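You operate a simulated robot arm through the tools that you are given. There is no shell and no other tool. Be economical: measure what you need, move in short steps, check, and stop when the job is done.

Carry out the task below with a simulated robot arm. There is one attempt and no reset: what you move stays moved.

## Task
Stand the clear beaker from the corner wall bench beside the dish of brass fittings. It goes on the side that lies toward x +0.0, y -1.0 (a direction in the base frame), with about 3 cm between them.
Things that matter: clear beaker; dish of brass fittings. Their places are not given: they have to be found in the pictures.

It is judged by the outcome, as a careful person would: the job done as asked, and still so three seconds after it is handed in. It fails if anything else is knocked over, pushed out of place, dropped, spilled or broken.

## Robot
A 7-joint arm with a two-finger parallel gripper, fixed in place. Base frame: the origin is at the foot of the arm, x ahead of it, y to its left, z up; the work surface is at about z = 86. Units: cm, degrees, N and s.
With the tool pointing down near the work surface it reaches from about 24 to 68 cm from the base axis. Its first joint turns from -66.0 to 66.0 degrees. Payload 2.4 kg.
Tool frame: the origin (TCP) lies between the finger pads and is the grasp point; the fingertips stand 3 cm ahead of it; z points along the fingers, y is the line along which they close. Largest opening 9.4 cm; finger width 2.8, thickness 1; the body of the gripper, 5 by 9.6 cm, starts 5.5 cm behind the TCP.
Orientation is that of the tool frame in the base frame, as a unit quaternion [x, y, z, w]. With the fingers straight down and closing along the base's y, the tool's x points along the base's -x, its y along +y and its z along -z.

## Interface
- The arm moves only by the tool step_arm. Its argument "targets" is one flat list of numbers, 4 for each row, row after row: the shift along the base's x, y, z in cm, then the turn about the base's z in degrees. In form: [x, y, z, yaw, x, y, z, yaw, ...]. A call has 1 to 10 rows; each row shifts and turns the commanded pose from where the row before left it. "fingers" is the finger opening in cm, from 0 to 9.4, set as the call begins (left out, the last holds). Rows are played at 5 a second. More than 5 cm and 8.6 degrees between two rows, or a gripper value outside its range, and nothing of the call is played. A pose out of reach is approached as far as the arm can. The call stops where the force on the tool passes 40 N (or 10 N more than at its start, if that is more) or the arm is blocked; 0.2 s more then pass. Each finger travels about 15.3 cm/s and halts on what it meets, pressing with about 21 N; the grip force reading is that of the motor and also rises with nothing between the fingers. The clock runs only during rows and for 0.2 s after the last one: add rows that do not move to give the fingers time. The reply holds the time, the measured pose of the TCP, the force on the tool along the base axes, the opening and the grip force, in the units named above and with some noise.
- Cameras (640 x 400 px; columns grow to the right, rows downward): "scene" is fixed at [4.44, 47.95, 145.17]; the picture's right is [-0.69, -0.72, 0.00], its down [-0.36, 0.35, -0.86] and it looks along [0.62, -0.60, -0.50] (base axes); focal length 354 px, centre (320, 200). "wrist" rides on the gripper at [-3.7, 0, -5.8] in the tool frame; the picture's right is [0.00, -1.00, 0.00], its down [0.97, 0.00, -0.24] and it looks along [0.24, 0.00, 0.97] (tool axes); focal length 218 px, centre (320, 200).
- get_image(camera): a new picture of that camera. The clock stands still meanwhile.
- locate(camera, pixels): for up to 12 pixels [column, row] of the newest picture of that camera ("zoom" is the newest enlarged one), the place [x, y, z] in the base frame of the surface seen there, good to about 0.3 cm. The clock stands still meanwhile.
- enlarge(camera, box): a new picture of the part [left, top, right, bottom] of that camera's present view, enlarged. The clock stands still meanwhile.
- hand_in(): hands the job in; it is judged then, once.

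Work in short steps. Measure before you move; look again where a grasp or a placing could have gone wrong, and mend it. You have 60 turns and 20 pictures in all, those below and enlarged ones among them. Open the gripper and draw the arm clear of the work before you hand the job in, unless the task says otherwise; then end with one line.

The tools are called after "Call:" by a JSON object that holds its "api" and its "payload". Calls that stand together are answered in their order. step_arm: Moves the arm, as the interface text tells. Its arguments: {"type":"object","properties":{"targets":{"type":"array","items":{"type":"number"}},"fingers":{"type":"number"}},"required":["targets"]} The other tools are called the same way: get_image (camera) takes a picture; locate (camera, pixels) gives the place of the surface under pixels of a picture; enlarge (camera, box) takes an enlarged picture of a part of a camera's view; hand_in () hands the job in.

At the start:

```text
time_s: 0.0
tcp_pos: [39.25, 7.4, 110.29]
orientation: [0.0, 1.0, 0.001, 0.0]
contact_force: [0.7, 0.0, 0.0]
gripper_width: 9.4
gripper_force: 0.1
```

scene: 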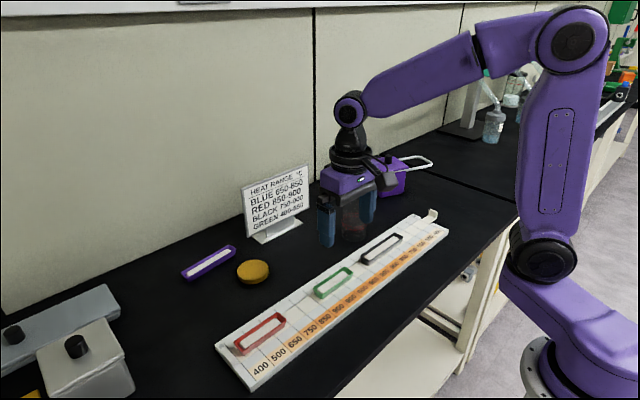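
wrist: 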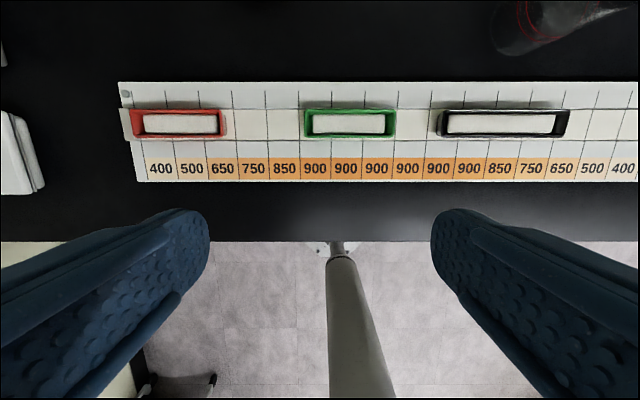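

The beaker seems to be at the wrist picture's top right (560,20) and behind the gripper in the scene picture (350,220). The dish isn't clear yet, so I enlarge both areas.

Call:
{"api": "enlarge", "payload": {"camera": "scene", "box": [160, 140, 460, 300]}}

Call:
{"api": "locate", "payload": {"camera": "scene", "pixels": [[253, 268], [238, 272], [270, 268], [350, 238], [395, 190], [208, 263], [275, 230], [410, 240], [240, 355]]}}

```text
2.13 times, centred on (310, 220) of scene
```

zoom: 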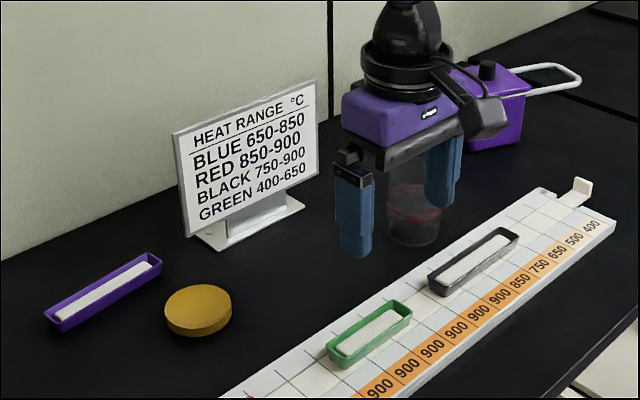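

```text
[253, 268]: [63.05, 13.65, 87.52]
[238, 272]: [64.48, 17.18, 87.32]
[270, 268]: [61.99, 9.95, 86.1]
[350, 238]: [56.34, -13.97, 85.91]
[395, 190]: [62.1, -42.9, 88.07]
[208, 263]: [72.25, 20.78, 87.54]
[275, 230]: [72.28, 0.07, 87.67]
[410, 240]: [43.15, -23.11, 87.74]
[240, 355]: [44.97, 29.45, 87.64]
```

The beaker stands near (56,-14), behind the gripper. A brass-coloured round object is at about (63,13.6), so I enlarge it and the rest of the bench to see which one is the dish.

Call:
{"api": "enlarge", "payload": {"camera": "scene", "box": [215, 245, 295, 295]}}

Call:
{"api": "enlarge", "payload": {"camera": "scene", "box": [0, 270, 160, 400]}}

Call:
{"api": "step_arm", "payload": {"targets": [0, -4, 2, 0, 0, -4, 2, 0, 0, -4, 2, 0, 0, -4, 0, 0, 0, -4, 0, 0]}}

Call:
{"api": "get_image", "payload": {"camera": "wrist"}}

```text
8.00 times, centred on (255, 270) of scene
```

zoom: 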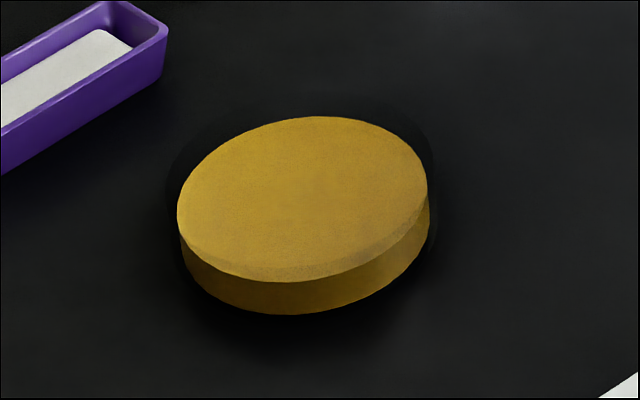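

```text
3.08 times, centred on (80, 335) of scene
```

zoom: 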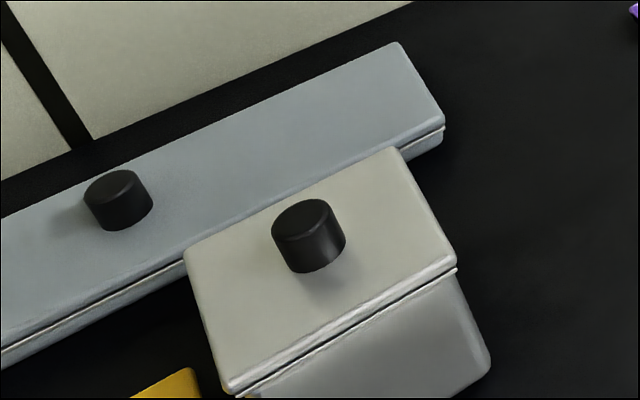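

```text
time_s: 1.2
tcp_pos: [39.41, -12.83, 116.39]
orientation: [-0.001, 1.0, 0.001, -0.001]
contact_force: [-0.2, 0.1, -0.3]
gripper_width: 9.41
gripper_force: 0.1
```

```text
14 pictures are left
```

wrist: 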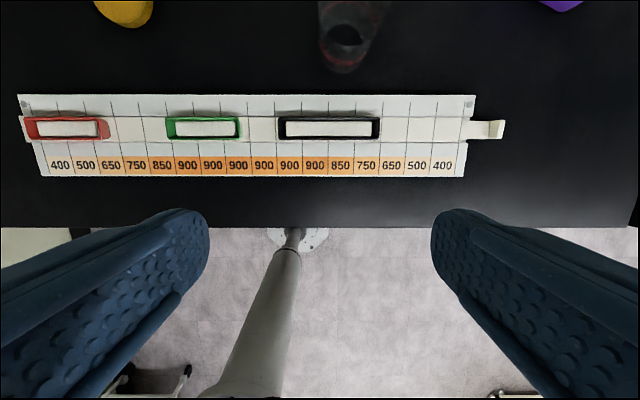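

The gold disc appears to have a faint glass rim around it. I move forward and to the middle to view both objects from above with the wrist camera.

Call:
{"api": "step_arm", "payload": {"targets": [3, 4, 0, 0, 3, 4, 0, 0, 3, 4, 0, 0, 3, 0, 0, 0]}}

Call:
{"api": "get_image", "payload": {"camera": "wrist"}}

Call:
{"api": "get_image", "payload": {"camera": "scene"}}

```text
time_s: 2.2
tcp_pos: [51.25, -0.36, 116.35]
orientation: [0.001, 1.0, 0.0, 0.001]
contact_force: [0.2, -0.8, 0.3]
gripper_width: 9.41
gripper_force: 0.1
```

```text
13 pictures are left
```

wrist: 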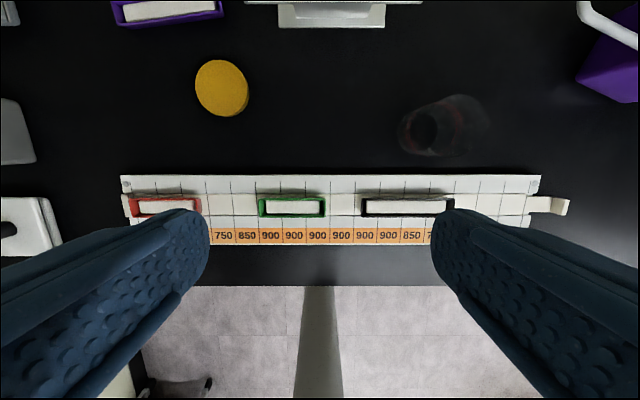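

```text
12 pictures are left
```

scene: 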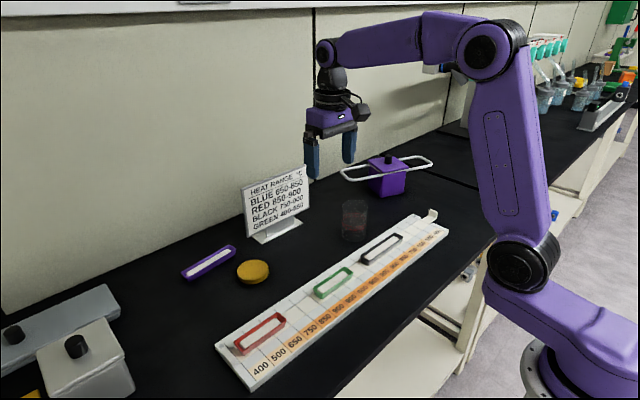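

The gold dish is at wrist (222,88) and the beaker at (430,128). I enlarge the beaker in the scene view and measure both, plus the yellow corner at scene (30,395).

Call:
{"api": "enlarge", "payload": {"camera": "scene", "box": [322, 190, 386, 250]}}

Call:
{"api": "enlarge", "payload": {"camera": "wrist", "box": [180, 40, 500, 180]}}

Call:
{"api": "locate", "payload": {"camera": "scene", "pixels": [[30, 396], [354, 202], [342, 204], [366, 204], [354, 240], [343, 234], [366, 234], [354, 220]]}}

Call:
{"api": "locate", "payload": {"camera": "wrist", "pixels": [[222, 88], [198, 88], [247, 88], [218, 62], [225, 114], [420, 128], [401, 128], [480, 125], [440, 100], [450, 150], [330, 24], [330, 10]]}}

```text
6.67 times, centred on (354, 220) of scene
```

zoom: 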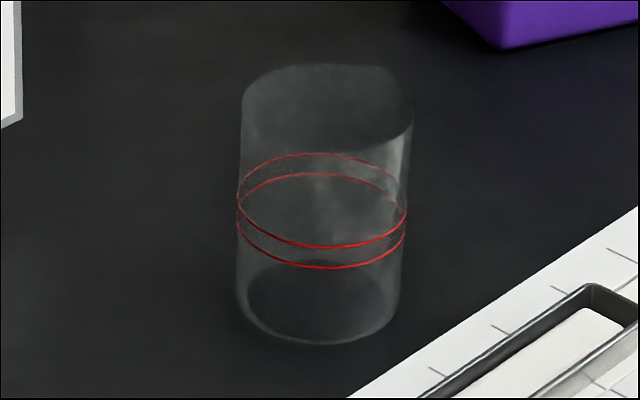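

```text
2.00 times, centred on (340, 110) of wrist
```

zoom: 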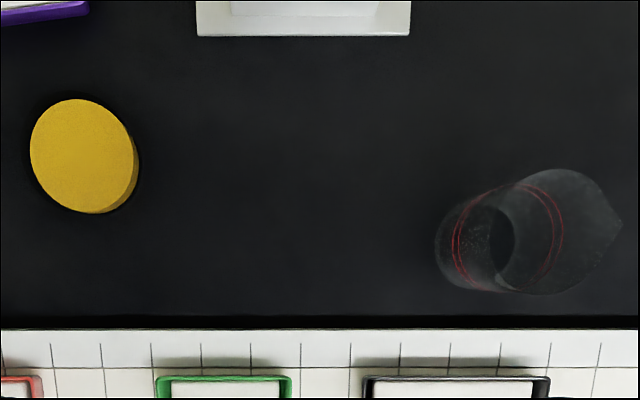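

```text
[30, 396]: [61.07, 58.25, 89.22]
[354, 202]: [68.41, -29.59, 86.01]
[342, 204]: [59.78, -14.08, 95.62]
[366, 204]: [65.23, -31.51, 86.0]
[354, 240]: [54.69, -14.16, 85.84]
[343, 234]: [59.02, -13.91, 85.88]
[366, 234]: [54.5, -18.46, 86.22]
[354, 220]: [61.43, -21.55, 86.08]
```

```text
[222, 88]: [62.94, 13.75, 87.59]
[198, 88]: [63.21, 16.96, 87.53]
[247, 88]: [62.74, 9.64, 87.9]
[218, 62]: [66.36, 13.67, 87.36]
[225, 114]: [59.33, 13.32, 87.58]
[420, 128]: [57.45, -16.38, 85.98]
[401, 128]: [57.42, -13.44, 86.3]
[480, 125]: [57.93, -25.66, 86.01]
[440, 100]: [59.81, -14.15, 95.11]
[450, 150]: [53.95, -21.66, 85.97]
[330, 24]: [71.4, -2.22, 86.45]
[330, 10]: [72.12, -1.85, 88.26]
```

The dish centre is about (62.9,13.4), with its -y edge near y 9.7. The beaker is about 6.8 wide and centred near (56.7,-16.1), its rim is at z≈95.5, and its spout points to -y. I measure the ruler edge and the sign before choosing the grasp yaw.

Call:
{"api": "locate", "payload": {"camera": "scene", "pixels": [[246, 195], [307, 170], [252, 228], [303, 205], [260, 242], [301, 214], [397, 222], [375, 235], [270, 270], [384, 232]]}}

Call:
{"api": "locate", "payload": {"camera": "wrist", "pixels": [[400, 179], [450, 179], [410, 194], [410, 172], [200, 178]]}}

Call:
{"api": "step_arm", "payload": {"targets": [0, -2, 0, 8, 0, -2, 0, 8, 0, -2, 0, 8, 0, -2, 0, 8, 0, -2, 0, 8, 0, -2, 0, 8]}}

```text
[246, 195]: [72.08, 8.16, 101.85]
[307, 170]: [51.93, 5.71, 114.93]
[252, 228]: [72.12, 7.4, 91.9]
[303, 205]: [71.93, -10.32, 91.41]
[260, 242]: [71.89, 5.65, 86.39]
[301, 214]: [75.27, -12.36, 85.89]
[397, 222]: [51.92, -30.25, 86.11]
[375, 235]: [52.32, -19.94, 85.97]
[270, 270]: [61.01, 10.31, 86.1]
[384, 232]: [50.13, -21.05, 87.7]
```

```text
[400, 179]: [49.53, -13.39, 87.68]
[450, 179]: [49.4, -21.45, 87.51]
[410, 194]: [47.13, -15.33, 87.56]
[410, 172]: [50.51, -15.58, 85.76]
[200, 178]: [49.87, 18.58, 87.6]
```

```text
time_s: 3.6
tcp_pos: [51.11, -12.57, 116.25]
orientation: [-0.408, 0.913, 0.0, 0.0]
contact_force: [-1.4, -0.3, 0.2]
gripper_width: 9.37
gripper_force: 0.1
```

The yaw is now 48°, which keeps the fingers clear of the spout, and the ruler edge is at x≈50.3. I move above the beaker centre at z≈104 and look.

Call:
{"api": "step_arm", "payload": {"targets": [2.8, -1.75, 0, 0, 2.8, -1.75, 0, 0, 0, 0, -4, 0, 0, 0, -4, 0, 0, 0, -4, 0]}}

Call:
{"api": "get_image", "payload": {"camera": "wrist"}}

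Call:
{"api": "enlarge", "payload": {"camera": "scene", "box": [290, 140, 418, 250]}}

```text
time_s: 4.8
tcp_pos: [56.73, -16.17, 104.26]
orientation: [-0.407, 0.913, -0.001, 0.0]
contact_force: [-0.2, 0.1, 0.9]
gripper_width: 9.38
gripper_force: 0.1
```

```text
9 pictures are left
```

wrist: 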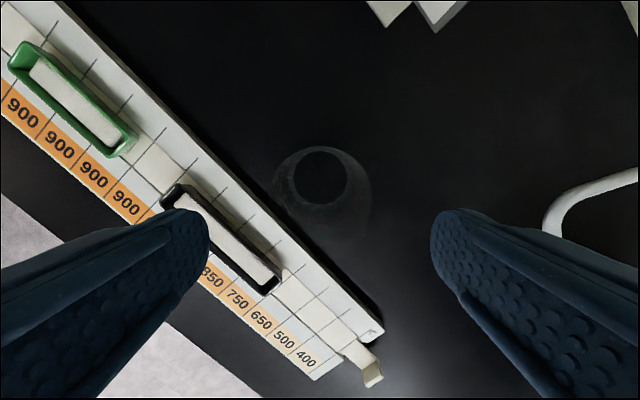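

```text
3.64 times, centred on (354, 195) of scene
```

zoom: 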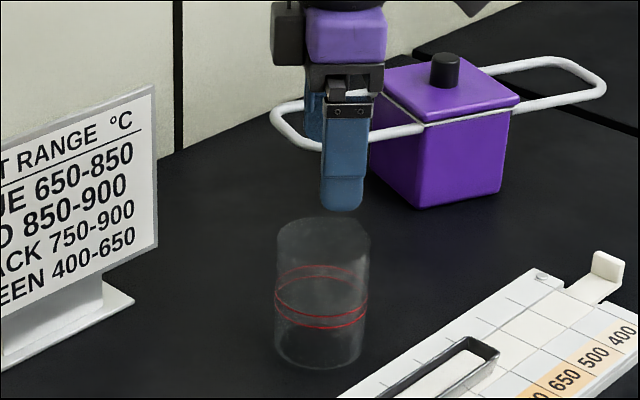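

The beaker's outline at columns 272–372 is centred at 321 between the fingers, and its base centre at row ~177 matches the expected 180. I lower to z≈91.6.

Call:
{"api": "step_arm", "payload": {"targets": [0.1, 0.1, -3, 0, 0, 0, -3, 0, 0, 0, -2.5, 0, 0, 0, -2, 0, 0, 0, -1.2, 0, 0, 0, -1, 0], "fingers": 9.4}}

Call:
{"api": "enlarge", "payload": {"camera": "scene", "box": [290, 140, 418, 250]}}

```text
time_s: 6.2
tcp_pos: [56.89, -15.96, 91.74]
orientation: [-0.407, 0.913, 0.0, 0.0]
contact_force: [0.5, -1.0, -0.2]
gripper_width: 9.4
gripper_force: 0.0
```

```text
3.64 times, centred on (354, 195) of scene
```

zoom: 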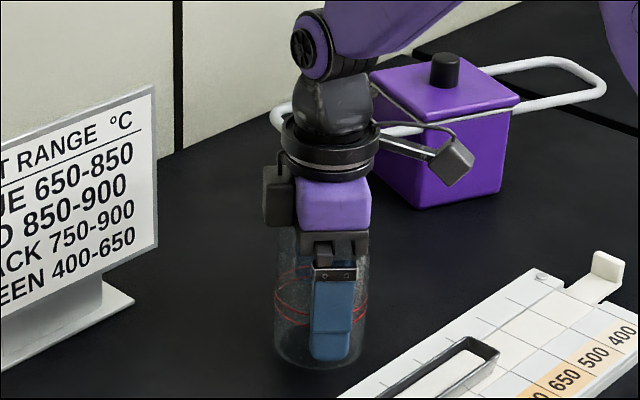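

The fingers are on either side of the beaker and there was no contact on the way down. I close gently to about 6.5 cm and see whether they stop on the glass.

Call:
{"api": "step_arm", "payload": {"targets": [0, 0, 0, 0, 0, 0, 0, 0, 0, 0, 0, 0], "fingers": 6.3}}

```text
time_s: 7.0
tcp_pos: [56.94, -15.96, 91.71]
orientation: [-0.407, 0.913, 0.0, -0.001]
contact_force: [-0.8, -0.6, -0.1]
gripper_width: 6.98
gripper_force: 21.5
```

The fingers stopped at 6.98 cm with a 21 N grip, so the beaker is held. I lift it 6 cm and carry it toward (62.9, 3.3).

Call:
{"api": "step_arm", "payload": {"targets": [0, 0, 1, 0, 0, 0, 2, 0, 0, 0, 3, 0]}}

Call:
{"api": "step_arm", "payload": {"targets": [0.6, 2, 0, 0, 0.9, 3, 0, 0, 0.9, 3, 0, 0, 0.9, 3, 0, 0, 0.9, 3, 0, 0, 0.9, 3, 0, 0, 0.9, 2.2, 0, 0, 0, 0, 0, 0]}}

Call:
{"api": "get_image", "payload": {"camera": "scene"}}

Call:
{"api": "get_image", "payload": {"camera": "wrist"}}

```text
time_s: 7.8
tcp_pos: [57.06, -15.93, 97.75]
orientation: [-0.407, 0.914, 0.001, 0.0]
contact_force: [0.8, -0.1, 0.1]
gripper_width: 6.78
gripper_force: 21.8
```

```text
time_s: 9.6
tcp_pos: [62.95, 3.35, 97.56]
orientation: [-0.406, 0.914, -0.001, 0.0]
contact_force: [0.0, -0.2, 0.3]
gripper_width: 6.74
gripper_force: 21.0
```

```text
6 pictures are left
```

scene: 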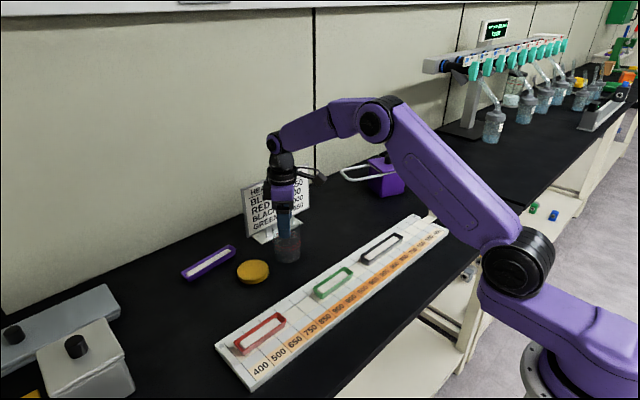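

```text
5 pictures are left
```

wrist: 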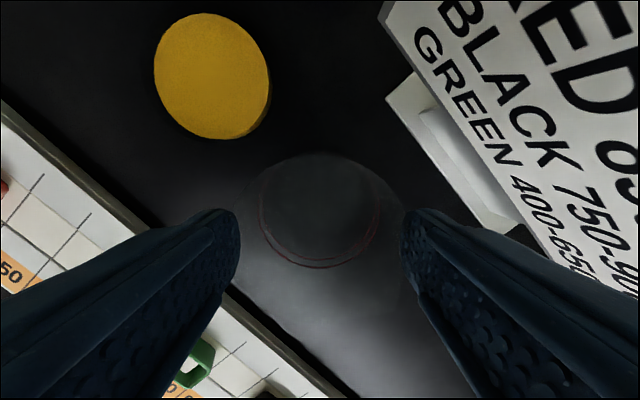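

The beaker is held upright above the spot at (62.95, 3.35) and the dish is in clear wrist view. I re-measure the dish edges at columns 154–270 and rows 13–138.

Call:
{"api": "locate", "payload": {"camera": "wrist", "pixels": [[211, 74], [157, 70], [266, 85], [199, 16], [222, 134], [262, 108], [250, 122], [269, 100]]}}

Call:
{"api": "enlarge", "payload": {"camera": "scene", "box": [220, 170, 348, 290]}}

```text
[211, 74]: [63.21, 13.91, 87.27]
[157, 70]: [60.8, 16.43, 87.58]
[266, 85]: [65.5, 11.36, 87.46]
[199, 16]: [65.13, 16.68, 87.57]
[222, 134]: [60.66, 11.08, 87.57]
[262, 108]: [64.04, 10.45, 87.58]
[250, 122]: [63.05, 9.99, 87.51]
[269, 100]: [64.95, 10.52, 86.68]
```

```text
3.33 times, centred on (284, 230) of scene
```

zoom: 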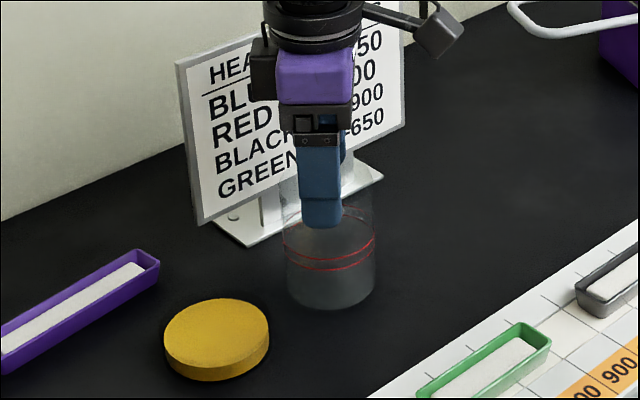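

The dish centre is about (63.0,13.75) with its edge at y≈10.0. The beaker seems to have slid down in the grip: in the zoom its base is at row ~308, well below the fingertips at row 227. I measure where its base and rings are now.

Call:
{"api": "locate", "payload": {"camera": "zoom", "pixels": [[330, 271], [330, 261], [345, 270], [300, 262], [372, 242], [330, 309], [330, 306], [310, 303], [350, 304], [374, 285], [288, 285], [373, 200]]}}

```text
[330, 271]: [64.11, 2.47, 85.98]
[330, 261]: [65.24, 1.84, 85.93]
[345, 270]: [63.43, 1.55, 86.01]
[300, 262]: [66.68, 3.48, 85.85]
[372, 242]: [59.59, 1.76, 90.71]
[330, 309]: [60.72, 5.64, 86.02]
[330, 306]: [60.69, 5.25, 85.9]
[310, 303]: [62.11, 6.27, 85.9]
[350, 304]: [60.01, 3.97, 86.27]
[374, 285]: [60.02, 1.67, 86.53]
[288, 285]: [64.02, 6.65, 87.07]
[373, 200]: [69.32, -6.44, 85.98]
```

The ring edge (z 90.7) and base edges (z ≈86–86.5) show the beaker standing on the bench, centred near (62.8,3.5), about 3 cm from the dish. I press down 0.4 cm to make sure it is seated, then release.

Call:
{"api": "step_arm", "payload": {"targets": [0, 0, -0.2, 0, 0, 0, -0.2, 0, 0, 0, 0, 0]}}

Call:
{"api": "enlarge", "payload": {"camera": "scene", "box": [252, 210, 316, 270]}}

```text
time_s: 10.4
tcp_pos: [63.07, 3.25, 97.39]
orientation: [-0.406, 0.914, 0.0, 0.002]
contact_force: [-2.5, 1.4, 16.3]
gripper_width: 6.76
gripper_force: 21.1
```

```text
6.67 times, centred on (284, 240) of scene
```

zoom: 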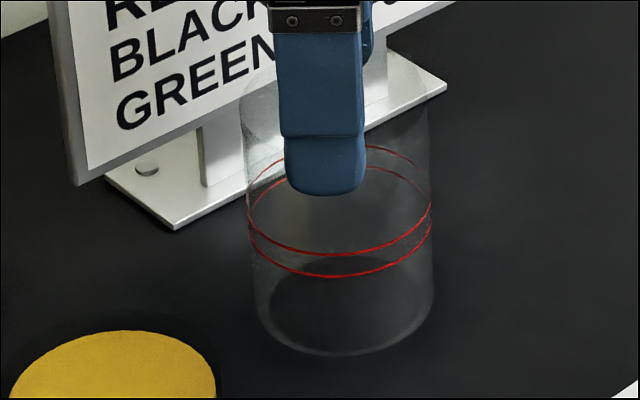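

The 16 N upward force confirms the beaker is resting on the bench, and it looks upright. I ease off the press slightly, then open.

Call:
{"api": "step_arm", "payload": {"targets": [0, 0, 0.3, 0, 0, 0, 0, 0]}}

Call:
{"api": "step_arm", "payload": {"targets": [0, 0, 0, 0, 0, 0, 0, 0, 0, 0, 0, 0], "fingers": 9.2}}

Call:
{"api": "step_arm", "payload": {"targets": [0, 0, 2, 0, 0, 0, 3, 0, 0, 0, 3, 0, 0, 0, 4, 0, -3, -2, 3, 0, -4, -2, 0, 0, -4, 0, 0, 0, -4, 0, 0, 0]}}

Call:
{"api": "enlarge", "payload": {"camera": "scene", "box": [190, 150, 350, 300]}}

```text
time_s: 11.0
tcp_pos: [62.93, 3.19, 97.48]
orientation: [-0.406, 0.914, 0.001, -0.002]
contact_force: [-0.5, -0.9, -0.2]
gripper_width: 6.72
gripper_force: 21.2
```

```text
time_s: 11.8
tcp_pos: [62.91, 3.16, 97.58]
orientation: [-0.407, 0.914, 0.001, 0.0]
contact_force: [0.2, -0.1, 0.1]
gripper_width: 9.17
gripper_force: 0.0
```

```text
time_s: 13.6
tcp_pos: [48.03, -0.79, 112.48]
orientation: [-0.405, 0.914, 0.0, 0.0]
contact_force: [-1.0, 0.4, -0.5]
gripper_width: 9.21
gripper_force: 0.1
```

```text
2.67 times, centred on (270, 225) of scene
```

zoom: 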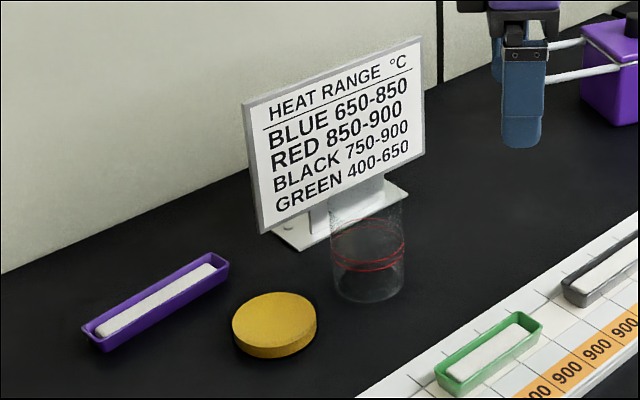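

The beaker stands upright and released, with its base centred at about (62.4,3.5). That leaves roughly 3 cm to the dish on its -y side, nothing else has moved, and the arm is clear, so I hand in.

Call:
{"api": "hand_in", "payload": {}}

```text
The job is handed in.
```

The clear beaker now stands upright on the -y side of the dish of brass fittings, about 3 cm from it. It slid down in the grip on the way and was partly dragged along the bench, but nothing else was disturbed. I took the gold disc at about (63, 14) to be the dish, though no separate fittings were visible on it.
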